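You operate a simulated robot arm through the tools that you are given. There is no shell and no other tool. Be economical: measure what you need, move in short steps, check, and stop when the job is done.

Carry out the task below with a simulated two-armed robot. There is one attempt and no reset: what you move stays moved.

## Task
Pick up the green gauze pack from the clear end of the stretcher bench with one hand, pass it to the other hand and put it on the top of the test bench.

The check looks at the end state, three seconds after you hand in, the way a careful person would. Anything else that was tipped, shoved, dropped, spilled or broken makes it a failure.

## Robot
Two 7-joint arms with two-finger parallel grippers on one trunk, on a base that drives. Base frame: it is fixed to the floor where the robot stands at the start and does not move with it; the origin is under the middle of the robot, x ahead of it, y to its left, z up; the surface under the hand at the start is at about z = 860. Readings come in mm, rad, newtons and seconds.
The left shoulder is at the start at [70, 163, 1120], the right one opposite. With the tool pointing down near the work surface each hand reaches from about 400 to 880 mm from the robot's upright axis, wherever it stands, measured 20 degrees to its own side. Places, roughly: top of the test bench [600, 2300, 900]. Payload 3.43 kg a hand.
The tool frame of a hand sits at the grasp point between the pads (the TCP): z along the fingers, y along the line on which they close. The tips reach 34 mm beyond it. Largest opening 128 mm; finger width 24, thickness 12; the body of the gripper, 48 by 130 mm, starts 96 mm behind the TCP.
Orientation is that of the tool frame in the base frame, as a unit quaternion [x, y, z, w]. With the fingers straight down and closing along the base's y, the tool's x points along the base's -x, its y along +y and its z along -z.

## Interface
- The arms move only by the tool move_arm. It takes "left_motion", "right_motion" or both (then of equal length, played together; a hand with none holds still); each is a list of rows, each an object of numbers (a shift or turn left out is 0, a gripper value left out holds the last): "rx", "ry", "rz": the turn, a rotation vector about the base's x, y, z in units of 45 degrees (1.0 is 45 degrees); "x", "y", "z": the shift along the base's x, y, z in units of 400 mm (1.0 is 400 mm); "hand": the finger opening in mm, from 0 to 128. In form: [{"rx": .., "ry": .., "rz": .., "x": .., "y": .., "z": .., "hand": ..}, ...]. A call has 1 to 8 rows; each row is the pose to reach, as a shift and turn from the pose commanded when the call began. A call with a number of a shift or a turn outside -1 to 1 is refused whole. Each row takes 0.2 s and may step no farther than 50 mm and 0.15 rad from the row before; otherwise, or with a gripper value out of range, the whole call is refused. Where a pose cannot be reached the arm comes as near as it can. A force on the tool above 40 N (or 10 N above the force at the start of the call, whichever is more), or a blocked arm, ends the call early, and 0.2 s more pass. The fingers move at their own pace (about 153 mm/s each) and stop on an object; they squeeze with about 37 N. The grip force told is the motor's: it shows also when the fingers shut on nothing. Time passes only in rows, and 0.2 s behind the last, so rows that repeat a pose let the fingers close. The reply holds the time, the measured pose of the TCP, the force on the tool along the base axes, the opening and the grip force, in the units named above and with some noise, with the torque about the TCP (base axes, N m) and any sound that the robot's microphone picked up.
- Cameras (640 x 400 px; columns grow to the right, rows downward): "scene" is now at [129.1, 32.3, 1344.7]; the picture's right is [0.39, -0.92, 0.00], its down [-0.56, -0.23, -0.80] and it looks along [0.73, 0.31, -0.60] (base axes); focal length 261 px, centre (320, 200). "left" rides on the left gripper at [76, 11, -160] in its tool frame; the picture's right is [-0.15, 0.99, 0.00], its down [-0.88, -0.13, -0.46] and it looks along [-0.45, -0.07, 0.89] (tool axes); focal length 234 px, centre (320, 200). "right" rides on the right gripper at [76, -11, -160] in its tool frame; the picture's right is [0.15, 0.99, 0.00], its down [-0.88, 0.13, -0.46] and it looks along [-0.45, 0.07, 0.89] (tool axes); focal length 234 px, centre (320, 200).
- snapshot(camera): a new picture of that camera. No time passes.
- slide_trunk(by): slides the trunk up (or, below 0, down) by that many mm; the arms and the scene camera ride with it, the base frame stays. It gives what a move gives, with no picture.
- roll_base(legs): drives the robot by 1 to 6 legs, each [ahead, left, turn to the left] in mm, mm and rad, along the robot's own axes; the way and the turn of a leg run together, so that a leg with both is an arc; at most 1500 mm and 3.142 rad a leg. The arms and the cameras ride along, it lands a little off, and it stops where it bumps. It gives what a move gives.
- aim_head(pan, tilt): turns the head with the scene camera to pan (to the left, within 1.501 rad either way) and tilt (down, from -0.506 to 1.204), counted from straight ahead of the robot. It gives what a move gives.
- pixel_to_xyz(camera, pixels): for up to 12 pixels [column, row] of the newest picture of that camera ("zoom" is the newest enlarged one), the place [x, y, z] in the base frame of the surface seen there, good to about 2 mm. No time passes.
- enlarge(camera, box): a new picture of the part [left, top, right, bottom] of that camera's present view, enlarged. No time passes.
- finish_job(): hands the job in; it is judged then, once.

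Work in short steps. Measure before you move; look again where a grasp or a placing could have gone wrong, and mend it. You have 80 turns and 62 pictures in all, those below and enlarged ones among them. Open the grippers and draw the arms clear of the work before you hand the job in, unless the task says otherwise; then end with one line.

The tools are called as name(argument=value, ...) on one line, values as JSON. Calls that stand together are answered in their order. move_arm: Moves the arms, as the interface text tells. Its arguments: {"type":"object","properties":{"left_motion":{"type":"array"},"right_motion":{"type":"array"}},"required":[]} The other tools are called the same way: slide_trunk (by) slides the trunk up or down; roll_base (legs) drives the base; aim_head (pan, tilt) turns the head that bears the scene camera; snapshot (camera) takes a picture; pixel_to_xyz (camera, pixels) gives the place of the surface under pixels of a picture; enlarge (camera, box) takes an enlarged picture of a part of a camera's view; finish_job () hands the job in.

At the start:

```text
time_s: 0.0
left_position: [393.5, 410.3, 1160.0]
left_tool_rot: [0.0, 1.0, 0.0, 0.0]
left_force: [0.0, 0.8, 0.5]
left_moment: [0.0, -0.01, -0.01]
left_grip_width: 127.9
left_grasp_force: 0.1
right_position: [680.6, -59.1, 1136.7]
right_tool_rot: [-0.001, 1.0, 0.0, 0.0]
right_force: [0.2, -0.2, -0.3]
right_moment: [-0.02, 0.0, 0.01]
right_grip_width: 127.9
right_grasp_force: 0.0
trunk travel left (down, up): [-600.0, 340.0]
robot x, y, heading: [-2.2, 1.5, 0.002]
head pan, tilt: [0.4, 0.649]
```

scene: 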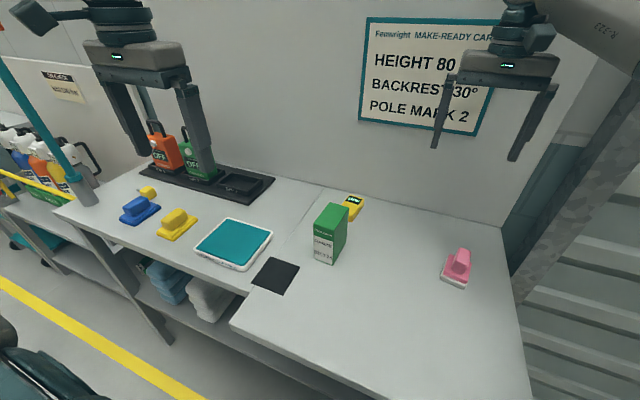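
right: 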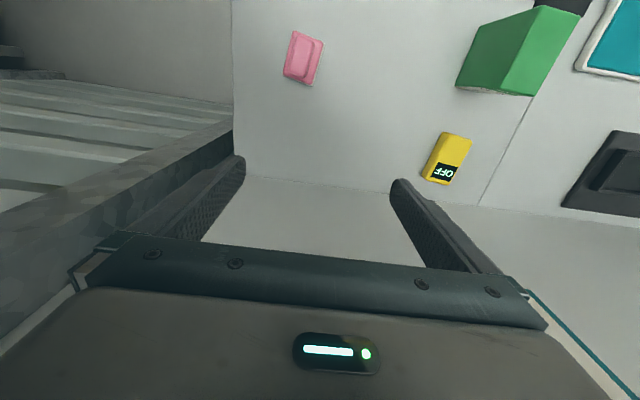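
left: 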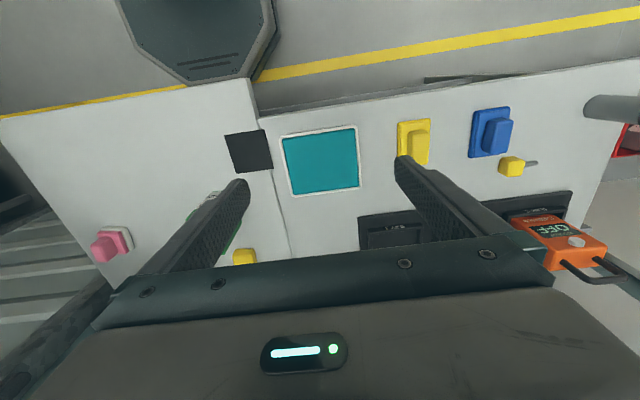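

The green box at about (330,232) in the scene view looks like the gauze pack. I enlarge it to measure it.

enlarge(camera="scene", box=[240, 170, 400, 300])

pixel_to_xyz(camera="scene", pixels=[[329, 204], [346, 208], [316, 222], [334, 230], [313, 258], [331, 263], [345, 242], [276, 275], [350, 203], [456, 265], [400, 300], [235, 245]])

```text
3.08 times, centred on (320, 235) of scene
```

zoom: 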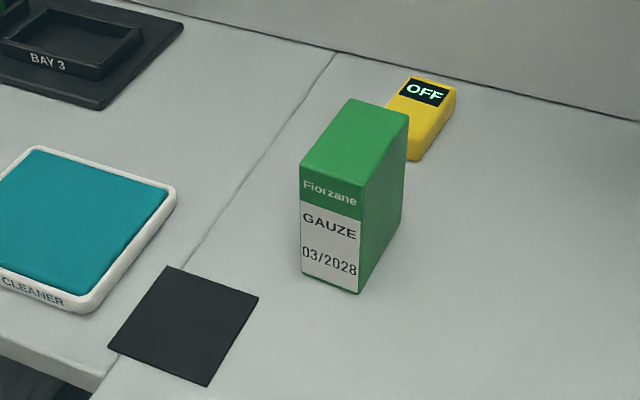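

```text
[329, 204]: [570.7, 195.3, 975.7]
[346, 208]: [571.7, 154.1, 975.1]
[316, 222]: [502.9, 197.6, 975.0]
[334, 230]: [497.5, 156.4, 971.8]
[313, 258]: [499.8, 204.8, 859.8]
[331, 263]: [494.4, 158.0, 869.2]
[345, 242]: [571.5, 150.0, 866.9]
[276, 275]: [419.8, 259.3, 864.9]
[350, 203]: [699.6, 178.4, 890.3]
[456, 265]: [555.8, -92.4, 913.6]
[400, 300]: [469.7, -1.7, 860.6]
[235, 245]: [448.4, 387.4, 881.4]
```

The box spans about x 497–572, y 154–200, z 860–975. Before moving anything I look toward the test bench on the left.

aim_head(pan=1.3, tilt=0.35)

snapshot(camera="scene")

```text
time_s: 1.2
left_position: [393.7, 410.6, 1162.5]
left_tool_rot: [0.0, 1.0, 0.0, 0.0]
left_force: [-0.1, -0.9, -0.8]
left_moment: [0.02, 0.01, -0.03]
left_grip_width: 127.8
left_grasp_force: 0.0
right_position: [680.2, -59.5, 1137.5]
right_tool_rot: [0.0, 1.0, -0.001, -0.001]
right_force: [-0.5, 0.2, 0.3]
right_moment: [-0.02, -0.02, -0.02]
right_grip_width: 127.8
right_grasp_force: 0.0
trunk travel left (down, up): [-600.0, 340.0]
robot x, y, heading: [-0.6, -1.2, 0.006]
head pan, tilt: [1.3, 0.351]
```

```text
57 pictures are left
```

scene: 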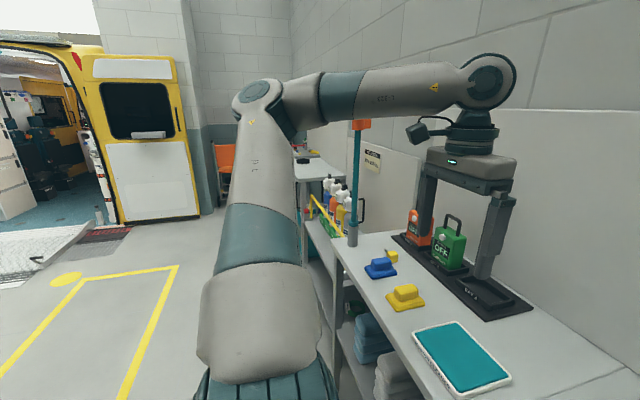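

The destination is hidden by the left arm, so I'll look again later. The plan is for the left hand to take the box from above (closing along y), the right hand to receive it pitched 45° from below, and then to drive. First I move the left hand above the box.

move_arm(left_motion=[{"x": 0.06, "y": -0.0975}, {"x": 0.12, "y": -0.195}, {"x": 0.18, "y": -0.29}, {"x": 0.24, "y": -0.39}, {"x": 0.3, "y": -0.485}, {"x": 0.3675, "y": -0.5825}, {"x": 0.3675, "y": -0.5825}])

snapshot(camera="left")

```text
time_s: 2.8
left_position: [542.3, 176.7, 1160.5]
left_tool_rot: [0.0, 1.0, 0.0, 0.001]
left_force: [0.1, 0.0, 0.4]
left_moment: [0.0, -0.03, 0.01]
left_grip_width: 127.9
left_grasp_force: 0.0
right_position: [678.4, -59.3, 1138.0]
right_tool_rot: [0.0, 1.0, 0.0, 0.001]
right_force: [-0.1, -0.1, 0.6]
right_moment: [-0.05, -0.04, 0.0]
right_grip_width: 128.0
right_grasp_force: 0.1
trunk travel left (down, up): [-600.0, 340.0]
robot x, y, heading: [-2.0, 3.7, 0.002]
head pan, tilt: [1.3, 0.351]
```

```text
56 pictures are left
```

left: 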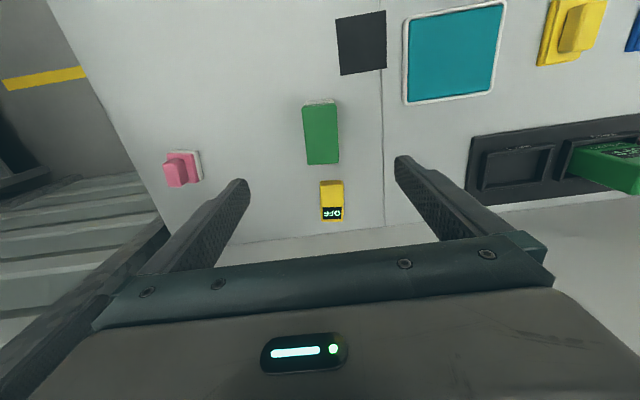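

The left view shows the box between the fingers' lines at (321,134). I check its top corners before lowering the hand.

pixel_to_xyz(camera="left", pixels=[[306, 110], [334, 108], [309, 161], [337, 160], [331, 190], [320, 135]])

```text
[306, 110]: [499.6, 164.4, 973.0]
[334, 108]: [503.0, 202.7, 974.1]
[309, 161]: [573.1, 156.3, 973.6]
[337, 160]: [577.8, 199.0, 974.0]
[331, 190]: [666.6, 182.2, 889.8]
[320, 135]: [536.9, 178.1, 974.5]
```

The box centre is about (538,180), with a yaw of about −4.5°. I turn slightly and descend to z≈950 around it.

move_arm(left_motion=[{"rz": -0.09, "y": 0.008, "z": -0.12}, {"rz": -0.09, "y": 0.008, "z": -0.24}, {"rz": -0.09, "y": 0.008, "z": -0.36}, {"rz": -0.09, "y": 0.008, "z": -0.45}, {"rz": -0.09, "y": 0.008, "z": -0.525}, {"rz": -0.09, "y": 0.008, "z": -0.525}])

snapshot(camera="left")

```text
time_s: 4.2
left_position: [543.3, 180.5, 951.2]
left_tool_rot: [0.034, 0.999, -0.001, 0.0]
left_force: [-0.7, -0.1, -0.1]
left_moment: [0.03, 0.0, 0.0]
left_grip_width: 128.0
left_grasp_force: 0.1
right_position: [680.7, -60.7, 1137.9]
right_tool_rot: [0.0, 1.0, -0.001, -0.001]
right_force: [0.6, -0.4, 0.2]
right_moment: [0.03, -0.01, -0.01]
right_grip_width: 127.9
right_grasp_force: 0.1
trunk travel left (down, up): [-600.0, 340.0]
robot x, y, heading: [1.4, -1.3, 0.002]
head pan, tilt: [1.3, 0.351]
```

```text
55 pictures are left
```

left: 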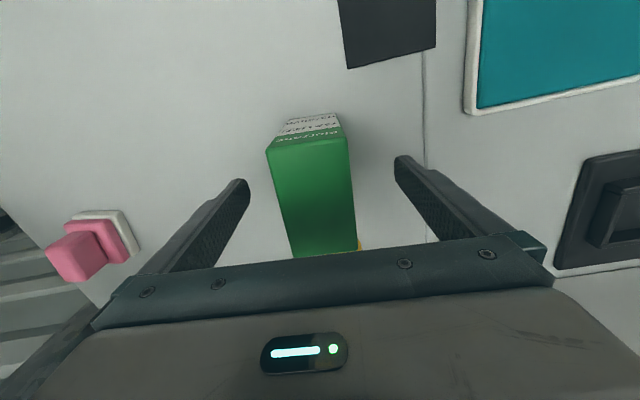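

The box sits between the fingers. I close the left hand and lift slightly.

move_arm(left_motion=[{"hand": 0}, {"hand": 0}, {"hand": 0}, {"hand": 0}, {"z": 0.05, "hand": 0}, {"z": 0.1, "hand": 0}])

snapshot(camera="left")

```text
time_s: 5.6
left_position: [541.4, 179.4, 990.2]
left_tool_rot: [0.036, 0.999, 0.0, 0.0]
left_force: [0.9, -0.4, -0.9]
left_moment: [-0.01, -0.01, 0.02]
left_grip_width: 49.1
left_grasp_force: 37.1
right_position: [679.6, -61.0, 1136.6]
right_tool_rot: [-0.001, 1.0, 0.0, 0.0]
right_force: [0.9, -0.2, 0.3]
right_moment: [0.03, 0.0, 0.01]
right_grip_width: 128.1
right_grasp_force: 0.0
trunk travel left (down, up): [-600.0, 340.0]
robot x, y, heading: [-1.8, 0.6, -0.005]
head pan, tilt: [1.3, 0.351]
```

```text
54 pictures are left
```

left: 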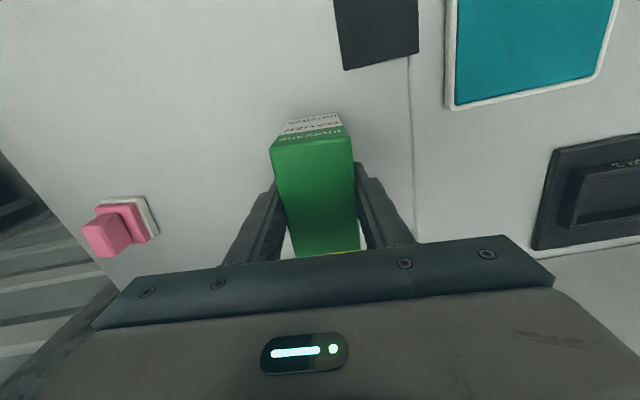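

Grip is firm at 49 mm width. I lift the box to z≈1200 while the right hand backs off and pitches forward 45°.

move_arm(left_motion=[{"z": 0.09}, {"z": 0.18}, {"rz": 0.045, "z": 0.27, "x": 0.03}, {"rz": 0.09, "z": 0.36, "x": 0.09}, {"rz": 0.09, "z": 0.45, "x": 0.15}, {"rz": 0.09, "z": 0.525, "x": 0.2}, {"rz": 0.09, "z": 0.525, "x": 0.25}], right_motion=[{"ry": -0.1667, "x": -0.083, "y": -0.0375, "z": 0.005}, {"ry": -0.3333, "x": -0.167, "y": -0.075, "z": 0.01}, {"ry": -0.5, "x": -0.25, "y": -0.1125, "z": 0.015}, {"ry": -0.6667, "x": -0.333, "y": -0.15, "z": 0.02}, {"ry": -0.8333, "x": -0.4167, "y": -0.1875, "z": 0.025}, {"ry": -1.0, "x": -0.5, "y": -0.225, "z": 0.03}, {"ry": -1.0, "x": -0.5, "y": -0.225, "z": 0.03}])

aim_head(pan=0.0, tilt=0.4)

snapshot(camera="scene")

```text
time_s: 7.2
left_position: [606.3, 215.4, 1197.7]
left_tool_rot: [0.0, 1.0, -0.001, -0.001]
left_force: [0.6, 0.4, -1.3]
left_moment: [-0.02, 0.08, 0.01]
left_grip_width: 49.4
left_grasp_force: 36.6
left hand out of reach, approached as far as the arm can: row 5, 6, 7
right_position: [482.4, -151.0, 1149.0]
right_tool_rot: [0.0, 0.924, 0.0, 0.383]
right_force: [0.4, 0.2, -0.1]
right_moment: [0.02, 0.04, 0.0]
right_grip_width: 128.0
right_grasp_force: 0.0
trunk travel left (down, up): [-600.0, 340.0]
robot x, y, heading: [-1.5, 2.9, -0.003]
head pan, tilt: [1.3, 0.351]
```

```text
time_s: 8.7
left_position: [605.1, 214.5, 1199.2]
left_tool_rot: [0.0, 1.0, 0.001, 0.0]
left_force: [-0.6, 0.1, -0.5]
left_moment: [-0.01, 0.0, -0.02]
left_grip_width: 49.3
left_grasp_force: 37.0
right_position: [481.7, -150.9, 1149.1]
right_tool_rot: [0.001, 0.924, -0.001, 0.383]
right_force: [-0.5, 0.5, 0.0]
right_moment: [0.01, -0.04, 0.0]
right_grip_width: 127.9
right_grasp_force: 0.0
trunk travel left (down, up): [-600.0, 340.0]
robot x, y, heading: [-1.0, -2.0, -0.004]
head pan, tilt: [0.0, 0.4]
```

```text
53 pictures are left
```

scene: 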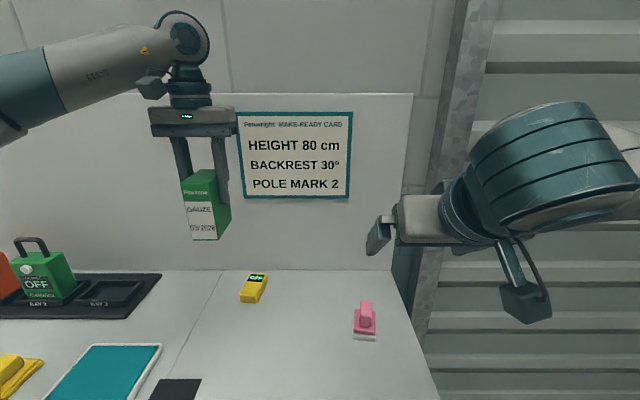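

The left arm stopped at its reach limit at (605,215,1199). I bring it back toward the robot's middle and a bit lower.

move_arm(left_motion=[{"x": -0.05, "y": -0.03, "z": -0.03}, {"x": -0.1, "y": -0.07, "z": -0.06}, {"x": -0.15, "y": -0.1, "z": -0.09}, {"x": -0.2, "y": -0.13, "z": -0.1}, {"x": -0.2, "y": -0.13, "z": -0.1}])

```text
time_s: 9.9
left_position: [526.4, 160.7, 1157.8]
left_tool_rot: [-0.001, 1.0, 0.001, 0.0]
left_force: [0.2, -0.6, -0.7]
left_moment: [0.0, 0.01, -0.01]
left_grip_width: 49.6
left_grasp_force: 37.3
right_position: [483.2, -151.6, 1149.4]
right_tool_rot: [0.0, 0.924, 0.0, 0.382]
right_force: [-0.2, 0.5, 0.5]
right_moment: [-0.02, -0.01, -0.01]
right_grip_width: 128.1
right_grasp_force: 0.1
trunk travel left (down, up): [-600.0, 340.0]
robot x, y, heading: [-1.9, -0.7, -0.001]
head pan, tilt: [0.0, 0.4]
```

Now I move the left hand toward (560,90,1160).

move_arm(left_motion=[{"x": 0.03, "y": -0.06}, {"x": 0.06, "y": -0.12}, {"x": 0.085, "y": -0.175}, {"x": 0.085, "y": -0.175}])

snapshot(camera="scene")

```text
time_s: 10.9
left_position: [537.5, 150.2, 1150.9]
left_tool_rot: [0.001, 1.0, 0.0, 0.0]
left_force: [0.7, -0.6, -0.9]
left_moment: [-0.01, -0.01, 0.02]
left_grip_width: 49.3
left_grasp_force: 37.5
left hand out of reach, approached as far as the arm can: row 1, 2, 3, 4
right_position: [482.5, -150.0, 1149.3]
right_tool_rot: [0.0, 0.924, 0.0, 0.382]
right_force: [0.3, -0.4, 0.0]
right_moment: [0.03, 0.0, 0.01]
right_grip_width: 128.0
right_grasp_force: 0.0
trunk travel left (down, up): [-600.0, 340.0]
robot x, y, heading: [2.1, -1.4, 0.0]
head pan, tilt: [0.0, 0.4]
```

```text
52 pictures are left
```

scene: 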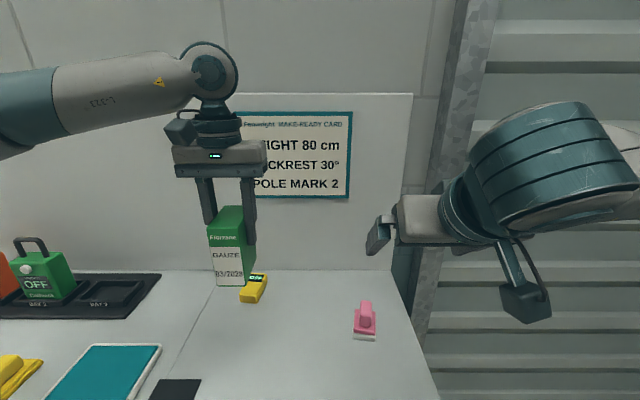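

The left arm is at its limit this high up. I raise the trunk by 200 mm so the hands can work lower relative to the shoulders, keeping well clear of the bench.

slide_trunk(by=200)

move_arm(left_motion=[{"z": -0.11}, {"z": -0.22}, {"z": -0.33}, {"z": -0.44}, {"z": -0.48, "y": -0.06}, {"z": -0.48, "x": 0.04, "y": -0.12}, {"z": -0.48, "x": 0.06, "y": -0.16}], right_motion=[{"z": -0.1}, {"z": -0.2}, {"z": -0.3}, {"z": -0.4}, {"z": -0.5}, {"z": -0.55}, {"z": -0.6}])

```text
time_s: 13.0
left_position: [536.1, 150.3, 1349.5]
left_tool_rot: [0.0, 1.0, 0.001, -0.001]
left_force: [0.9, -0.2, -1.0]
left_moment: [0.01, -0.02, 0.01]
left_grip_width: 49.3
left_grasp_force: 37.4
right_position: [481.4, -150.2, 1348.5]
right_tool_rot: [0.0, 0.924, 0.0, 0.382]
right_force: [-0.8, 0.2, -0.2]
right_moment: [-0.01, 0.02, -0.01]
right_grip_width: 127.9
right_grasp_force: 0.2
trunk travel left (down, up): [-800.0, 140.0]
robot x, y, heading: [1.1, 0.8, -0.003]
head pan, tilt: [0.0, 0.4]
```

```text
time_s: 14.6
left_position: [541.6, 137.2, 1169.8]
left_tool_rot: [-0.001, 1.0, 0.0, 0.0]
left_force: [-0.1, 0.4, -1.3]
left_moment: [-0.01, -0.02, -0.03]
left_grip_width: 49.2
left_grasp_force: 37.2
left hand out of reach, approached as far as the arm can: row 5, 6, 7
right_position: [526.4, -136.4, 1100.4]
right_tool_rot: [0.0, 0.924, 0.001, 0.383]
right_force: [-0.1, 0.5, 1.1]
right_moment: [0.0, -0.01, 0.0]
right_grip_width: 127.8
right_grasp_force: 0.1
right hand out of reach, approached as far as the arm can: row 1, 2, 3, 4, 5, 6, 7
trunk travel left (down, up): [-800.0, 140.0]
robot x, y, heading: [0.3, 0.1, 0.002]
head pan, tilt: [0.0, 0.4]
```

Both arms are limited near the midline for these wrist angles, so the right hand will approach from the right, pointing toward +y and closing on the box's x faces. I start the yaw turn.

move_arm(right_motion=[{"rz": 0.1667, "z": 0.02}, {"rz": 0.3333, "z": 0.05}, {"rz": 0.5, "z": 0.05}, {"rz": 0.6667, "z": 0.05}, {"rz": 0.8333, "z": 0.05}, {"rz": 1.0, "z": 0.05}])

move_arm(right_motion=[{"rz": 0.1667}, {"rz": 0.3333}, {"rz": 0.5}, {"rz": 0.6667}, {"rz": 0.8333}, {"rz": 1.0}, {"rz": 1.0}])

snapshot(camera="scene")

```text
time_s: 16.0
left_position: [539.1, 137.5, 1170.2]
left_tool_rot: [0.0, 1.0, 0.0, 0.0]
left_force: [-0.5, 0.6, -1.0]
left_moment: [0.01, 0.01, 0.02]
left_grip_width: 49.7
left_grasp_force: 37.2
right_position: [525.9, -135.1, 1122.3]
right_tool_rot: [-0.355, 0.853, 0.148, 0.353]
right_force: [-0.4, -0.4, 0.3]
right_moment: [0.01, 0.0, -0.01]
right_grip_width: 128.0
right_grasp_force: 0.0
right hand out of reach, approached as far as the arm can: row 1, 2, 3
trunk travel left (down, up): [-800.0, 140.0]
robot x, y, heading: [-0.9, 0.3, 0.0]
head pan, tilt: [0.0, 0.4]
```

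```text
time_s: 17.6
left_position: [539.5, 131.3, 1171.5]
left_tool_rot: [0.0, 1.0, 0.001, 0.0]
left_force: [0.5, -0.9, 0.1]
left_moment: [0.1, 0.02, 0.01]
left_grip_width: 49.3
left_grasp_force: 37.1
right_position: [462.2, -72.0, 1085.1]
right_tool_rot: [-0.634, 0.672, 0.254, 0.288]
right_force: [0.3, -1.1, -0.3]
right_moment: [0.04, -0.04, 0.0]
right_grip_width: 128.1
right_grasp_force: 0.0
right hand out of reach, approached as far as the arm can: row 3, 4, 5, 6, 7
trunk travel left (down, up): [-800.0, 140.0]
robot x, y, heading: [-1.6, 1.3, -0.002]
head pan, tilt: [0.0, 0.4]
```

```text
51 pictures are left
```

scene: 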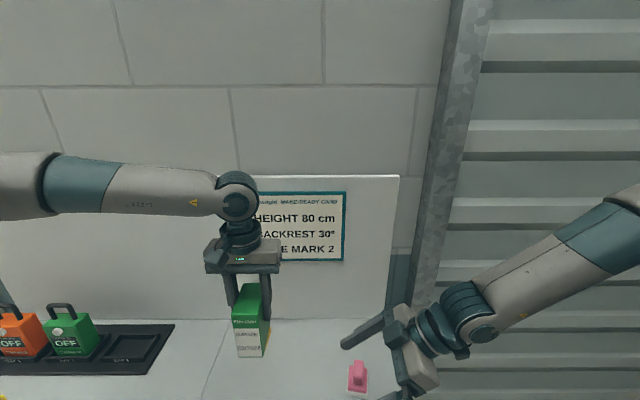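

The right hand now points along (0.07,0.71,−0.71), but its position drifted to (462,−72,1085). I try to bring it in line with the box at a stand-off.

move_arm(right_motion=[{"x": 0.06, "z": 0.05}, {"x": 0.12, "z": 0.1}, {"x": 0.18, "z": 0.15}, {"x": 0.19, "z": 0.15}])

```text
time_s: 18.6
left_position: [540.2, 136.1, 1170.1]
left_tool_rot: [0.0, 1.0, -0.001, 0.0]
left_force: [0.9, -0.1, -0.4]
left_moment: [0.05, -0.05, -0.03]
left_grip_width: 49.4
left_grasp_force: 36.7
right_position: [532.5, -37.9, 1133.7]
right_tool_rot: [-0.634, 0.671, 0.254, 0.289]
right_force: [-0.3, 0.4, -0.5]
right_moment: [0.01, 0.01, -0.04]
right_grip_width: 127.7
right_grasp_force: 0.0
right hand out of reach, approached as far as the arm can: row 1, 2, 3, 4
trunk travel left (down, up): [-800.0, 140.0]
robot x, y, heading: [2.0, 0.0, -0.001]
head pan, tilt: [0.0, 0.4]
```

It's reachable toward +y. I advance to a stand-off at y≈45 and check with pictures.

move_arm(right_motion=[{"x": 0.01, "y": 0.07, "z": -0.01}, {"x": 0.012, "y": 0.14, "z": -0.025}, {"x": 0.012, "y": 0.21, "z": -0.035}, {"x": 0.012, "y": 0.21, "z": -0.035}])

snapshot(camera="right")

snapshot(camera="scene")

```text
time_s: 19.6
left_position: [539.8, 137.3, 1171.1]
left_tool_rot: [0.0, 1.0, 0.0, 0.0]
left_force: [-0.6, -0.5, -1.0]
left_moment: [-0.01, 0.02, -0.01]
left_grip_width: 49.3
left_grasp_force: 37.1
right_position: [537.6, 45.9, 1119.4]
right_tool_rot: [-0.635, 0.672, 0.253, 0.287]
right_force: [0.2, 0.7, -0.3]
right_moment: [-0.02, 0.0, 0.01]
right_grip_width: 128.1
right_grasp_force: 0.2
trunk travel left (down, up): [-800.0, 140.0]
robot x, y, heading: [1.0, -1.5, 0.002]
head pan, tilt: [0.0, 0.4]
```

```text
50 pictures are left
```

right: 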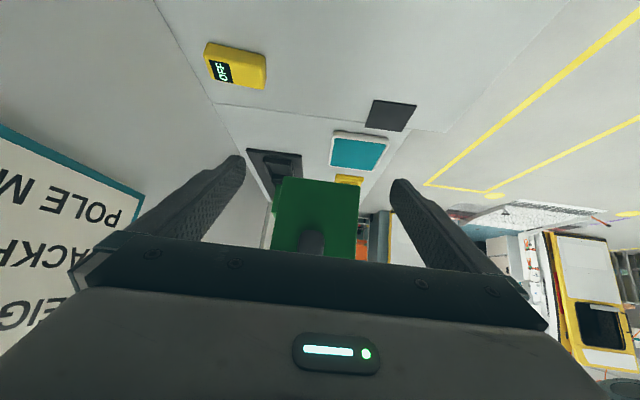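

```text
49 pictures are left
```

scene: 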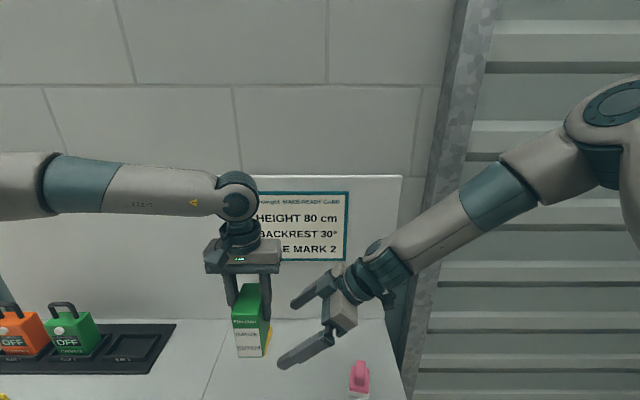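

The box sits between the right fingers in the right view (about 275–358, 180–257). I measure its corners for the final approach.

pixel_to_xyz(camera="right", pixels=[[284, 184], [355, 188], [276, 240], [355, 250], [315, 210]])

pixel_to_xyz(camera="scene", pixels=[[238, 353], [260, 354], [235, 322], [258, 324], [268, 320]])

```text
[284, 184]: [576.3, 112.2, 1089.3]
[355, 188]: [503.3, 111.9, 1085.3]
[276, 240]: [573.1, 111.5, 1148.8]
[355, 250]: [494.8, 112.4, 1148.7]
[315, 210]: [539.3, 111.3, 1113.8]
```

```text
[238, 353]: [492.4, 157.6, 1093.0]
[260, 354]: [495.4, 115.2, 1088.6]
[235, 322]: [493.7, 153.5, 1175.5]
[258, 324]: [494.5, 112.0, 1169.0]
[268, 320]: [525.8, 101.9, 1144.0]
```

Box spans x 494–573, y 112–160, bottom ≈1081. I advance the right hand to y≈122 and x≈535, and check before closing.

move_arm(right_motion=[{"x": -0.005, "y": 0.06}, {"x": -0.005, "y": 0.12, "z": 0.005}, {"x": -0.006, "y": 0.19, "z": 0.008}, {"x": -0.006, "y": 0.19, "z": 0.008}])

snapshot(camera="scene")

snapshot(camera="right")

```text
time_s: 20.6
left_position: [540.1, 137.2, 1170.9]
left_tool_rot: [-0.001, 1.0, -0.001, 0.0]
left_force: [0.8, -1.1, -0.9]
left_moment: [-0.01, 0.01, 0.01]
left_grip_width: 49.3
left_grasp_force: 36.8
right_position: [537.3, 123.5, 1122.2]
right_tool_rot: [-0.634, 0.672, 0.252, 0.287]
right_force: [-1.4, 1.0, 0.1]
right_moment: [0.02, 0.0, 0.01]
right_grip_width: 127.9
right_grasp_force: 0.0
trunk travel left (down, up): [-800.0, 140.0]
robot x, y, heading: [0.5, -0.2, 0.002]
head pan, tilt: [0.0, 0.4]
```

```text
48 pictures are left
```

scene: 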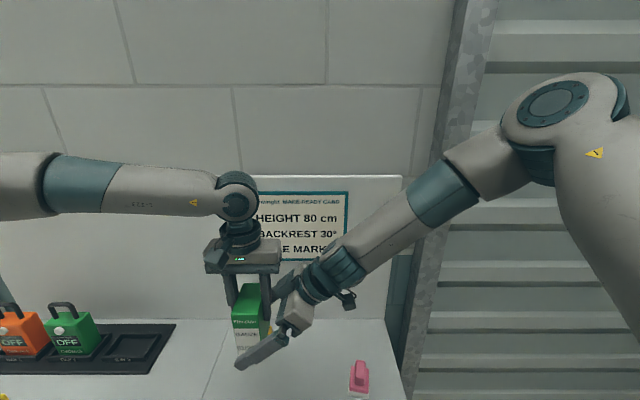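

```text
47 pictures are left
```

right: 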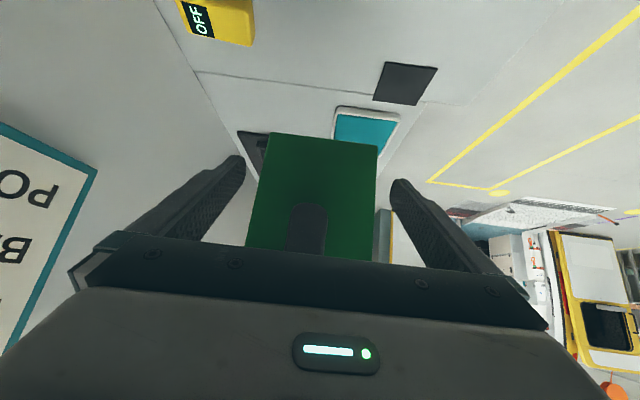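

Aligned, except the right hand's yaw is short by about 5°. I correct that and close.

move_arm(right_motion=[{"rz": 0.11, "x": -0.005}, {"rz": 0.11, "x": -0.005}, {"rz": 0.11, "x": -0.005, "hand": 0}, {"rz": 0.11, "x": -0.005, "hand": 0}, {"rz": 0.11, "x": -0.005, "hand": 0}, {"rz": 0.11, "x": -0.005, "hand": 0}])

snapshot(camera="right")

```text
time_s: 22.0
left_position: [538.4, 136.9, 1171.0]
left_tool_rot: [0.001, 1.0, -0.002, -0.001]
left_force: [-35.0, -6.0, 11.5]
left_moment: [-0.15, -0.21, -0.46]
left_grip_width: 49.4
left_grasp_force: 37.1
right_position: [535.5, 122.0, 1121.2]
right_tool_rot: [0.662, -0.645, -0.262, -0.276]
right_force: [35.3, 6.8, -11.4]
right_moment: [-0.4, 1.92, 0.0]
right_grip_width: 85.2
right_grasp_force: 36.7
trunk travel left (down, up): [-800.0, 140.0]
robot x, y, heading: [-0.4, -0.6, 0.001]
head pan, tilt: [0.0, 0.4]
```

```text
46 pictures are left
```

right: 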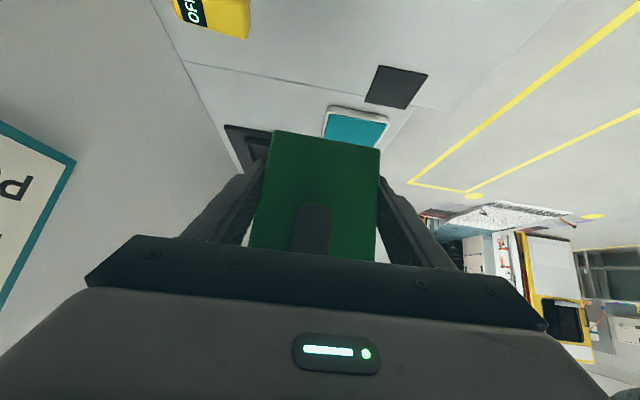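

The +x finger touched first (35 N side load, opening 85 mm). I shift the right hand +4 mm in x to centre it.

move_arm(right_motion=[{"x": 0.005, "hand": 0}, {"x": 0.01, "hand": 0}, {"x": 0.01, "hand": 0}])

```text
time_s: 22.8
left_position: [540.3, 136.2, 1169.7]
left_tool_rot: [-0.001, 1.0, -0.002, -0.001]
left_force: [-24.8, -10.1, 11.3]
left_moment: [-0.54, 0.4, -0.05]
left_grip_width: 49.5
left_grasp_force: 37.4
right_position: [536.9, 122.5, 1121.1]
right_tool_rot: [0.662, -0.644, -0.264, -0.277]
right_force: [23.9, 10.3, -10.8]
right_moment: [-0.17, 0.77, -0.3]
right_grip_width: 85.2
right_grasp_force: 37.1
trunk travel left (down, up): [-800.0, 140.0]
robot x, y, heading: [1.4, -2.2, -0.001]
head pan, tilt: [0.0, 0.4]
```

The opening didn't change (85.2), so both pads are probably on the box. I look closely to confirm.

enlarge(camera="scene", box=[190, 240, 350, 380])

enlarge(camera="right", box=[170, 100, 470, 280])

```text
2.86 times, centred on (270, 310) of scene
```

zoom: 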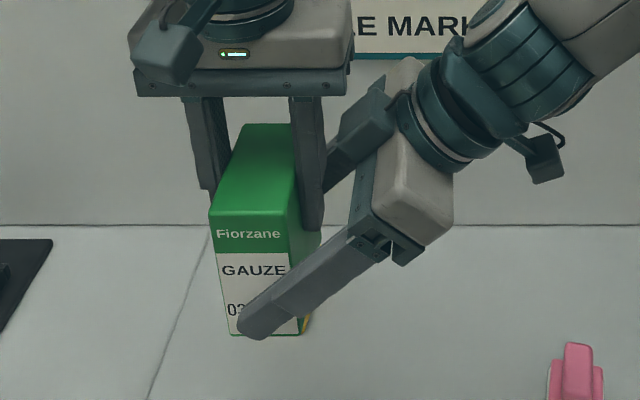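

```text
2.13 times, centred on (320, 190) of right
```

zoom: 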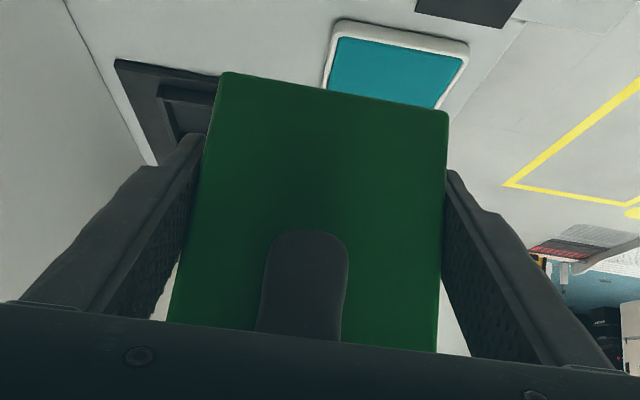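

Both pads look to be on the box. I ease the remaining 24 N side load with a few more mm in +x.

move_arm(right_motion=[{"x": 0.007, "hand": 0}, {"x": 0.015, "hand": 0}, {"x": 0.015, "hand": 0}])

```text
time_s: 23.6
left_position: [541.0, 139.6, 1170.9]
left_tool_rot: [-0.001, 1.0, -0.002, 0.002]
left_force: [14.3, -8.2, -3.1]
left_moment: [-0.54, -0.08, 0.48]
left_grip_width: 49.5
left_grasp_force: 37.2
right_position: [539.5, 123.7, 1122.6]
right_tool_rot: [0.665, -0.641, -0.268, -0.274]
right_force: [-14.7, 8.9, 1.4]
right_moment: [0.17, -0.6, -0.29]
right_grip_width: 84.8
right_grasp_force: 37.4
trunk travel left (down, up): [-800.0, 140.0]
robot x, y, heading: [1.9, -0.2, 0.004]
head pan, tilt: [0.0, 0.4]
```

The side load has reversed, so the box is clamped from both sides. I back off 1.5 mm, then open the left fingers only to 66 mm so they don't hit the right palm.

move_arm(right_motion=[{"x": -0.004, "hand": 0}, {"x": -0.004, "hand": 0}, {"x": -0.004, "hand": 0}, {"x": -0.004, "hand": 0}], left_motion=[{"hand": 49}, {"hand": 56}, {"hand": 64}, {"hand": 66}])

enlarge(camera="scene", box=[190, 240, 350, 380])

```text
time_s: 24.6
left_position: [540.7, 138.2, 1170.2]
left_tool_rot: [-0.001, 1.0, 0.0, 0.001]
left_force: [-0.1, 0.4, 0.5]
left_moment: [-0.02, -0.01, 0.05]
left_grip_width: 66.0
left_grasp_force: 0.2
right_position: [541.1, 122.2, 1122.6]
right_tool_rot: [0.663, -0.644, -0.264, -0.276]
right_force: [-0.5, 0.7, -0.4]
right_moment: [-0.03, -0.02, -0.01]
right_grip_width: 84.8
right_grasp_force: 37.1
trunk travel left (down, up): [-800.0, 140.0]
robot x, y, heading: [1.0, 1.3, -0.002]
head pan, tilt: [0.0, 0.4]
```

```text
2.86 times, centred on (270, 310) of scene
```

zoom: 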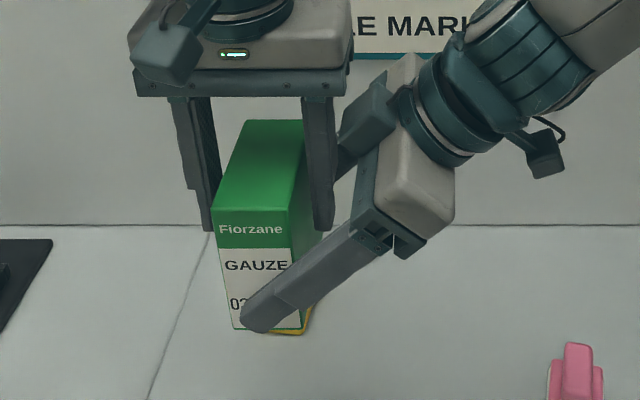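

The right hand alone holds the box with no residual force. I lift the left hand straight up, then draw it away to the left.

move_arm(left_motion=[{"z": 0.1}, {"z": 0.2}, {"z": 0.3}, {"z": 0.4}, {"z": 0.4, "y": 0.1}, {"z": 0.4, "y": 0.22}, {"z": 0.4, "y": 0.34}, {"z": 0.4, "y": 0.46, "x": -0.02}])

snapshot(camera="scene")

```text
time_s: 26.4
left_position: [527.4, 323.6, 1330.0]
left_tool_rot: [-0.001, 1.0, -0.002, 0.001]
left_force: [0.2, 0.0, -0.4]
left_moment: [-0.04, -0.02, 0.01]
left_grip_width: 66.0
left_grasp_force: 0.1
left hand out of reach, approached as far as the arm can: row 4
right_position: [539.0, 123.7, 1122.5]
right_tool_rot: [0.664, -0.643, -0.264, -0.275]
right_force: [0.1, 0.7, -0.1]
right_moment: [-0.04, -0.01, -0.05]
right_grip_width: 84.3
right_grasp_force: 37.1
trunk travel left (down, up): [-800.0, 140.0]
robot x, y, heading: [-1.0, 0.4, -0.0]
head pan, tilt: [0.0, 0.4]
```

```text
42 pictures are left
```

scene: 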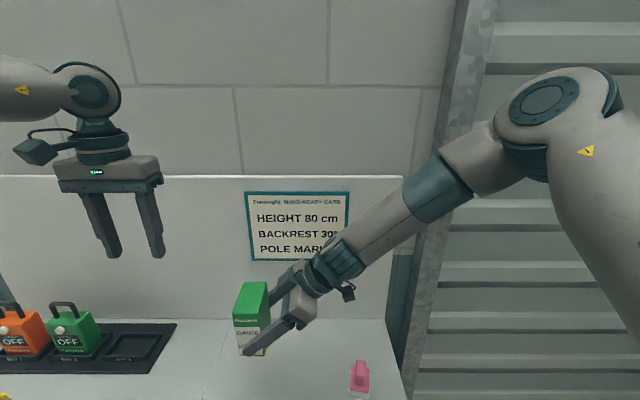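

The handover worked. Now I look left to see the route, the pole and the test bench.

aim_head(pan=1.2, tilt=0.35)

snapshot(camera="scene")

```text
time_s: 27.8
left_position: [529.3, 321.4, 1328.7]
left_tool_rot: [0.0, 1.0, 0.0, 0.001]
left_force: [0.0, 0.0, 0.8]
left_moment: [-0.04, -0.06, 0.0]
left_grip_width: 66.0
left_grasp_force: 0.1
right_position: [541.3, 122.9, 1122.0]
right_tool_rot: [0.663, -0.643, -0.265, -0.276]
right_force: [-0.3, 0.2, 0.8]
right_moment: [-0.03, -0.04, 0.01]
right_grip_width: 84.5
right_grasp_force: 37.2
trunk travel left (down, up): [-800.0, 140.0]
robot x, y, heading: [1.0, -1.3, -0.001]
head pan, tilt: [1.201, 0.351]
```

```text
41 pictures are left
```

scene: 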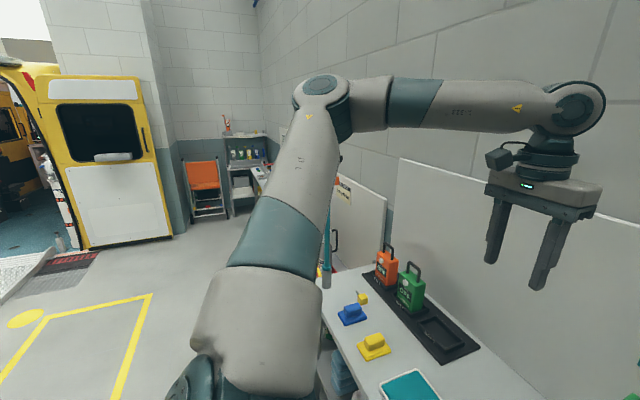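

I measure the pole, the bench edge and floor points to choose how far to back off.

pixel_to_xyz(camera="scene", pixels=[[326, 262], [320, 280], [335, 340], [348, 390], [150, 295], [100, 400], [262, 172], [250, 195], [205, 180], [60, 240], [338, 158], [340, 300]])

```text
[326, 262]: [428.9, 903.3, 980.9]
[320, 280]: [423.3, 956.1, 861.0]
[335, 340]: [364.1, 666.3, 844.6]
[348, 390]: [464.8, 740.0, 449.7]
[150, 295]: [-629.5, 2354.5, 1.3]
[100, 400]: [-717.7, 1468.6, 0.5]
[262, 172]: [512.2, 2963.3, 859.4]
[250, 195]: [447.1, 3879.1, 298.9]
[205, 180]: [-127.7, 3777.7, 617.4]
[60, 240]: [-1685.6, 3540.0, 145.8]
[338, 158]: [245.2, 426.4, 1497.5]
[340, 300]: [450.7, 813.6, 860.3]
```

The bench edge is at x≈362 and the pole at (429,905). I back off 350 mm, slide left 1000 mm, then look.

roll_base(legs=[[-350, 0, 0], [0, 1000, 0]])

snapshot(camera="scene")

```text
time_s: 35.0
left_position: [168.5, 1346.3, 1328.9]
left_tool_rot: [-0.003, 1.0, 0.0, 0.0]
left_force: [0.1, -0.1, -0.6]
left_moment: [0.02, 0.02, 0.0]
left_grip_width: 65.7
left_grasp_force: 0.2
right_position: [181.1, 1147.5, 1123.6]
right_tool_rot: [0.665, -0.642, -0.266, -0.274]
right_force: [0.1, -0.1, -1.2]
right_moment: [0.0, 0.02, 0.01]
right_grip_width: 84.2
right_grasp_force: 36.9
trunk travel left (down, up): [-800.0, 140.0]
robot x, y, heading: [-356.6, 1023.2, 0.008]
head pan, tilt: [1.201, 0.351]
```

```text
40 pictures are left
```

scene: 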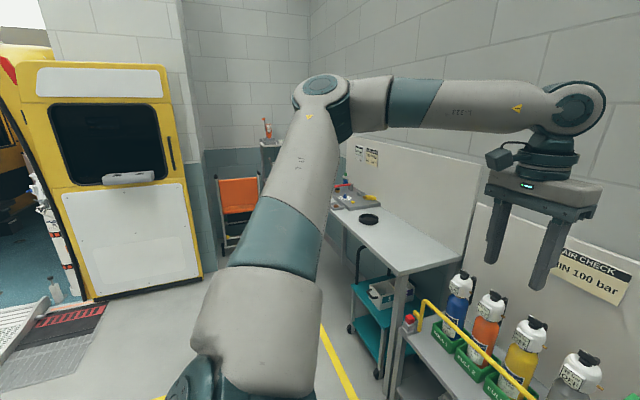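

The test bench is now visible, with a dark disc on it and equipment at its far end. I measure its near edge and corners.

pixel_to_xyz(camera="scene", pixels=[[399, 273], [362, 232], [465, 250], [410, 245], [369, 219], [360, 290], [352, 325], [345, 195], [415, 318], [400, 220], [380, 370], [340, 212]])

```text
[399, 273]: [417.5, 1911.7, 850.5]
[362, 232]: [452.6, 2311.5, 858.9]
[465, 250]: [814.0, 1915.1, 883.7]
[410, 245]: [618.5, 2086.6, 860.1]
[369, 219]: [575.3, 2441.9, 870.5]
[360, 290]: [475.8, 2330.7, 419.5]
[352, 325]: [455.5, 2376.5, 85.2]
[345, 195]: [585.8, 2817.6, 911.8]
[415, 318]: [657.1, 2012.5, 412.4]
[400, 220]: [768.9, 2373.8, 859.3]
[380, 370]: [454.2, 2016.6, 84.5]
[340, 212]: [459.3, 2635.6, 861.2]
```

The top is at z≈860, spanning x 415–815 and y 1910–2900, with the disc at (575,2442). I check the bottle heights and the disc edge for forearm clearance.

pixel_to_xyz(camera="scene", pixels=[[461, 277], [489, 300], [530, 325], [582, 355], [422, 304], [407, 320], [480, 345], [358, 219], [380, 220], [370, 225], [520, 395]])

```text
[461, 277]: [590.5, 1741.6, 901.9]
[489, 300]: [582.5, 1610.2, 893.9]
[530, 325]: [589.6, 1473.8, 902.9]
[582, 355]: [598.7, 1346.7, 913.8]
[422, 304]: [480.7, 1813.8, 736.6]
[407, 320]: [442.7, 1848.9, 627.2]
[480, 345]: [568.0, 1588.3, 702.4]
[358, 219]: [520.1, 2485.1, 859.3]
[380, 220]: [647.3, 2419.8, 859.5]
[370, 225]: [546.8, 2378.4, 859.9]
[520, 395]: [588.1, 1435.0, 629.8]
```

The bottles top out below 920 and y<1750, so they're clear. I slide left by 1065 mm and straighten the heading.

roll_base(legs=[[0, 1065, -0.008]])

aim_head(pan=0.2, tilt=0.6)

snapshot(camera="scene")

```text
time_s: 40.5
left_position: [182.1, 2401.7, 1328.0]
left_tool_rot: [0.008, 1.0, 0.0, 0.0]
left_force: [0.4, 1.2, -0.1]
left_moment: [0.01, -0.01, 0.01]
left_grip_width: 66.3
left_grasp_force: 0.0
right_position: [189.5, 2203.3, 1122.6]
right_tool_rot: [0.658, -0.649, -0.263, -0.278]
right_force: [0.9, -0.6, -1.3]
right_moment: [-0.02, 0.01, -0.01]
right_grip_width: 84.2
right_grasp_force: 36.7
trunk travel left (down, up): [-800.0, 140.0]
robot x, y, heading: [-353.3, 2087.7, -0.019]
head pan, tilt: [1.201, 0.351]
```

```text
time_s: 41.8
left_position: [180.3, 2402.0, 1328.5]
left_tool_rot: [0.008, 1.0, -0.001, 0.0]
left_force: [0.3, -0.1, 0.2]
left_moment: [0.02, 0.0, 0.02]
left_grip_width: 66.1
left_grasp_force: 0.0
right_position: [189.3, 2202.8, 1122.1]
right_tool_rot: [0.658, -0.649, -0.262, -0.277]
right_force: [-0.5, -0.2, -0.8]
right_moment: [0.0, -0.01, -0.01]
right_grip_width: 84.3
right_grasp_force: 37.3
trunk travel left (down, up): [-800.0, 140.0]
robot x, y, heading: [-353.1, 2090.7, -0.014]
head pan, tilt: [0.201, 0.6]
```

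```text
39 pictures are left
```

scene: 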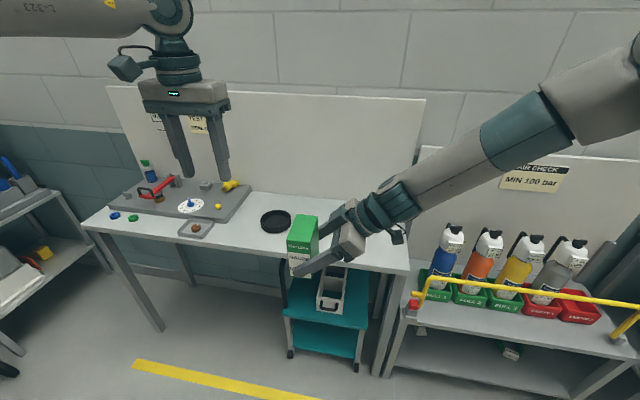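

The space between the disc and the bench's right end is clear. I drive forward 390 mm, correcting the heading.

roll_base(legs=[[390, 0, 0.014]])

snapshot(camera="scene")

snapshot(camera="right")

```text
time_s: 44.2
left_position: [559.8, 2406.4, 1327.4]
left_tool_rot: [0.0, 1.0, 0.0, 0.001]
left_force: [-0.6, -0.7, -0.3]
left_moment: [-0.01, -0.01, 0.0]
left_grip_width: 66.0
left_grasp_force: 0.1
right_position: [571.3, 2208.7, 1123.7]
right_tool_rot: [0.663, -0.643, -0.265, -0.276]
right_force: [-0.3, -0.8, -0.2]
right_moment: [-0.03, 0.0, -0.03]
right_grip_width: 84.3
right_grasp_force: 37.1
trunk travel left (down, up): [-800.0, 140.0]
robot x, y, heading: [32.4, 2085.6, 0.002]
head pan, tilt: [0.201, 0.6]
```

```text
38 pictures are left
```

scene: 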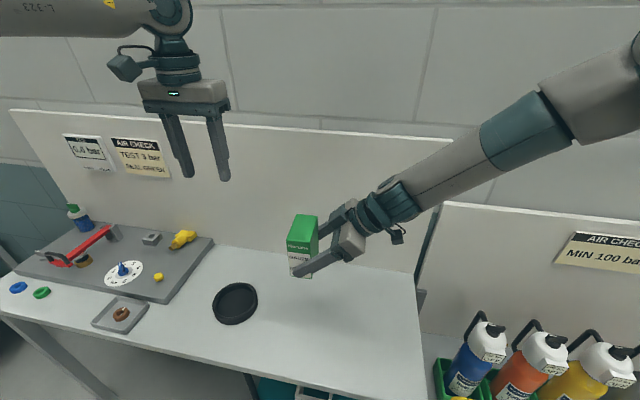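

```text
37 pictures are left
```

right: 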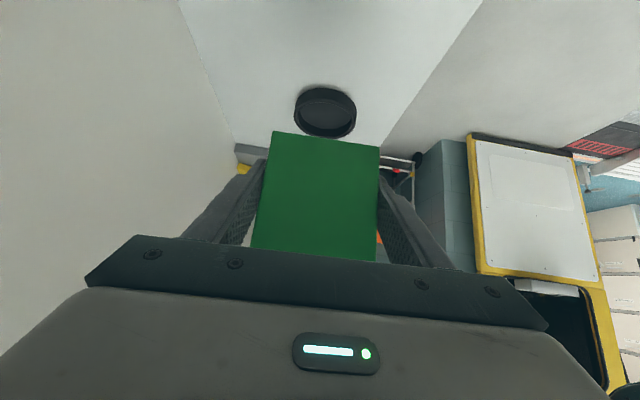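

I measure the box's lower and upper edges, the disc and the bench surface below.

pixel_to_xyz(camera="scene", pixels=[[258, 295], [235, 325], [300, 300], [350, 280], [288, 240], [308, 248], [290, 262], [309, 275], [297, 216], [317, 220]])

pixel_to_xyz(camera="right", pixels=[[278, 138], [374, 152], [258, 245], [372, 255], [320, 200]])

```text
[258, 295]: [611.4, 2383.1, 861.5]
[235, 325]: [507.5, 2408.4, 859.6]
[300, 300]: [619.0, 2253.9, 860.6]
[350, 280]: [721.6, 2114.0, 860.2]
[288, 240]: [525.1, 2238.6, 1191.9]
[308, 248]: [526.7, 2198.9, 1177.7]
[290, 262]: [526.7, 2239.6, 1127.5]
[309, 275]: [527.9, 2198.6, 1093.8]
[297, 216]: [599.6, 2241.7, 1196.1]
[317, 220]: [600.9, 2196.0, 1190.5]
```

```text
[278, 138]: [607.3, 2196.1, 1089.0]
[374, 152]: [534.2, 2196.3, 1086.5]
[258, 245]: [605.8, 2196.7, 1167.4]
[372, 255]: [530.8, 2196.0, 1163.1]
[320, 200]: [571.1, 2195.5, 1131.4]
```

The box is upright with its bottom at z≈1084, so it must drop about 222 mm. I lower the trunk by 200 mm first.

slide_trunk(by=-200)

snapshot(camera="scene")

snapshot(camera="right")

```text
time_s: 46.4
left_position: [561.1, 2406.1, 1129.3]
left_tool_rot: [0.0, 1.0, 0.0, 0.0]
left_force: [1.5, -0.3, 0.1]
left_moment: [-0.04, -0.02, -0.03]
left_grip_width: 65.9
left_grasp_force: 0.1
right_position: [572.2, 2206.7, 923.4]
right_tool_rot: [0.663, -0.644, -0.264, -0.276]
right_force: [-0.1, 0.0, -0.5]
right_moment: [-0.05, 0.0, 0.02]
right_grip_width: 84.5
right_grasp_force: 36.9
trunk travel left (down, up): [-600.0, 340.0]
robot x, y, heading: [31.3, 2086.0, 0.001]
head pan, tilt: [0.201, 0.6]
```

```text
36 pictures are left
```

scene: 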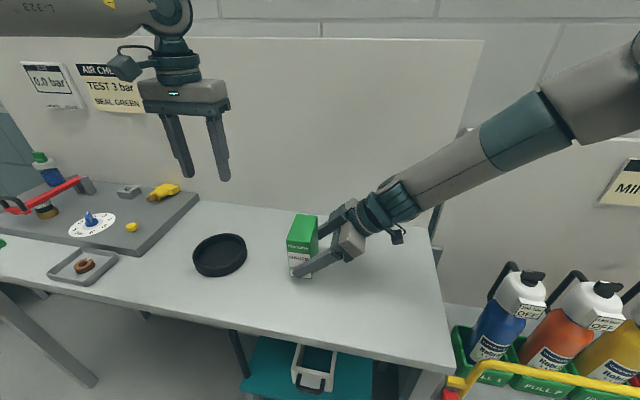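

```text
35 pictures are left
```

right: 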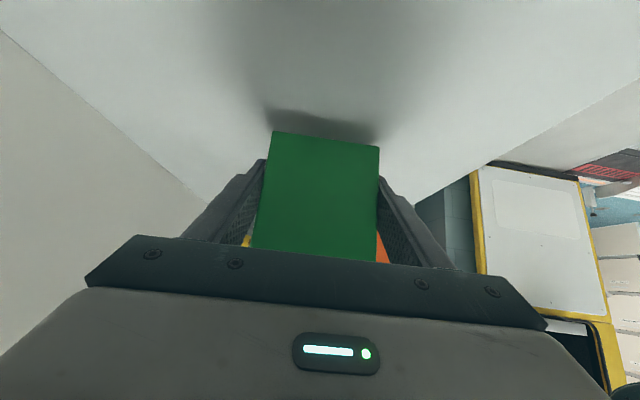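

The box hovers about 20 mm above the top, all clear. I lower by 15 mm and then probe with small steps.

slide_trunk(by=-15)

slide_trunk(by=-4)

enlarge(camera="scene", box=[250, 190, 390, 300])

```text
time_s: 47.0
left_position: [561.6, 2406.7, 1113.8]
left_tool_rot: [0.0, 1.0, 0.0, 0.0]
left_force: [-0.2, 0.0, 0.0]
left_moment: [-0.01, 0.0, 0.02]
left_grip_width: 66.3
left_grasp_force: 0.0
right_position: [573.4, 2208.8, 907.5]
right_tool_rot: [0.663, -0.643, -0.266, -0.276]
right_force: [-0.9, -0.3, -1.2]
right_moment: [0.0, -0.01, 0.02]
right_grip_width: 84.3
right_grasp_force: 36.7
trunk travel left (down, up): [-585.0, 355.0]
robot x, y, heading: [35.6, 2084.0, 0.003]
head pan, tilt: [0.201, 0.6]
```

```text
time_s: 47.5
left_position: [559.9, 2406.1, 1109.2]
left_tool_rot: [0.0, 1.0, 0.0, 0.0]
left_force: [0.3, 0.5, 0.5]
left_moment: [0.02, 0.0, -0.01]
left_grip_width: 66.0
left_grasp_force: 0.2
right_position: [573.6, 2206.7, 903.8]
right_tool_rot: [0.663, -0.644, -0.264, -0.276]
right_force: [0.7, -0.7, 1.3]
right_moment: [0.14, 0.12, 0.0]
right_grip_width: 84.4
right_grasp_force: 37.0
trunk travel left (down, up): [-581.0, 359.0]
robot x, y, heading: [28.8, 2082.7, -0.003]
head pan, tilt: [0.201, 0.6]
```

```text
3.64 times, centred on (320, 245) of scene
```

zoom: 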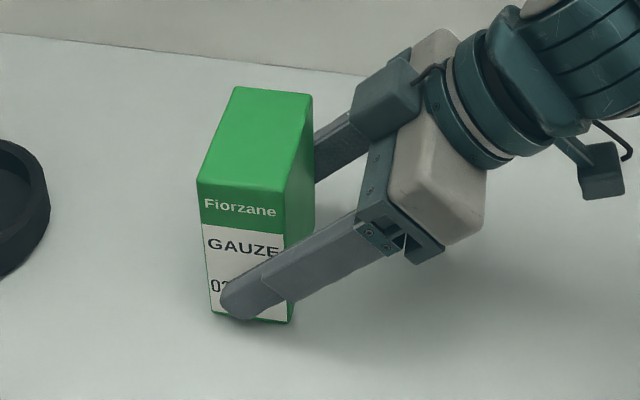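

Vertical force is starting to change (first contact). I lower 2 mm more.

slide_trunk(by=-2)

```text
time_s: 48.0
left_position: [559.8, 2406.2, 1108.1]
left_tool_rot: [-0.001, 1.0, 0.0, 0.0]
left_force: [0.1, -0.7, 0.4]
left_moment: [0.02, 0.01, -0.01]
left_grip_width: 66.3
left_grasp_force: 0.1
right_position: [573.0, 2207.9, 903.7]
right_tool_rot: [0.663, -0.643, -0.264, -0.277]
right_force: [2.2, -0.8, 16.7]
right_moment: [0.5, 0.64, 0.02]
right_grip_width: 84.6
right_grasp_force: 37.7
trunk travel left (down, up): [-579.0, 361.0]
robot x, y, heading: [34.6, 2086.2, 0.002]
head pan, tilt: [0.201, 0.6]
```

Firm contact at 17 N up. I open the right hand gently.

move_arm(right_motion=[{"hand": 86}, {"hand": 90}, {"hand": 96}, {"hand": 110}, {"hand": 120}, {"hand": 120}])

enlarge(camera="scene", box=[250, 190, 390, 300])

snapshot(camera="right")

```text
time_s: 49.5
left_position: [560.0, 2405.8, 1107.1]
left_tool_rot: [0.0, 1.0, 0.001, 0.001]
left_force: [0.3, -1.2, 0.0]
left_moment: [0.0, 0.0, 0.02]
left_grip_width: 66.2
left_grasp_force: 0.0
right_position: [570.7, 2208.2, 902.6]
right_tool_rot: [0.663, -0.644, -0.265, -0.276]
right_force: [-0.5, 0.5, -0.3]
right_moment: [-0.01, -0.03, 0.0]
right_grip_width: 120.0
right_grasp_force: 0.1
trunk travel left (down, up): [-579.0, 361.0]
robot x, y, heading: [29.3, 2087.7, -0.003]
head pan, tilt: [0.201, 0.6]
```

```text
3.64 times, centred on (320, 245) of scene
```

zoom: 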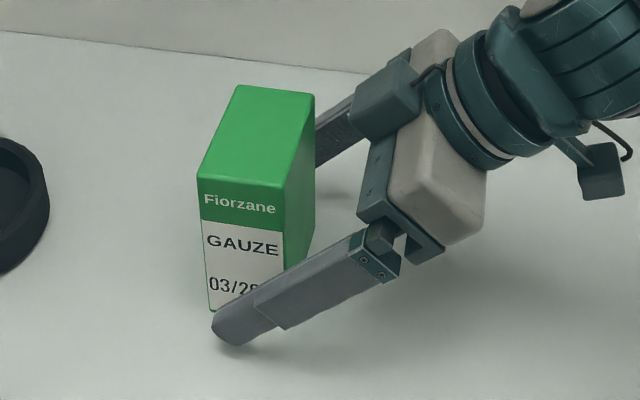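

```text
32 pictures are left
```

right: 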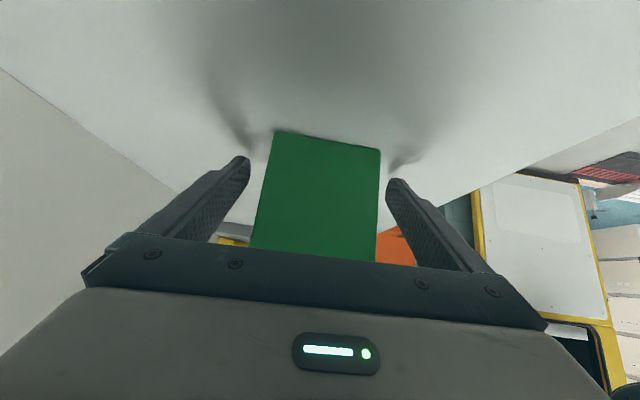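

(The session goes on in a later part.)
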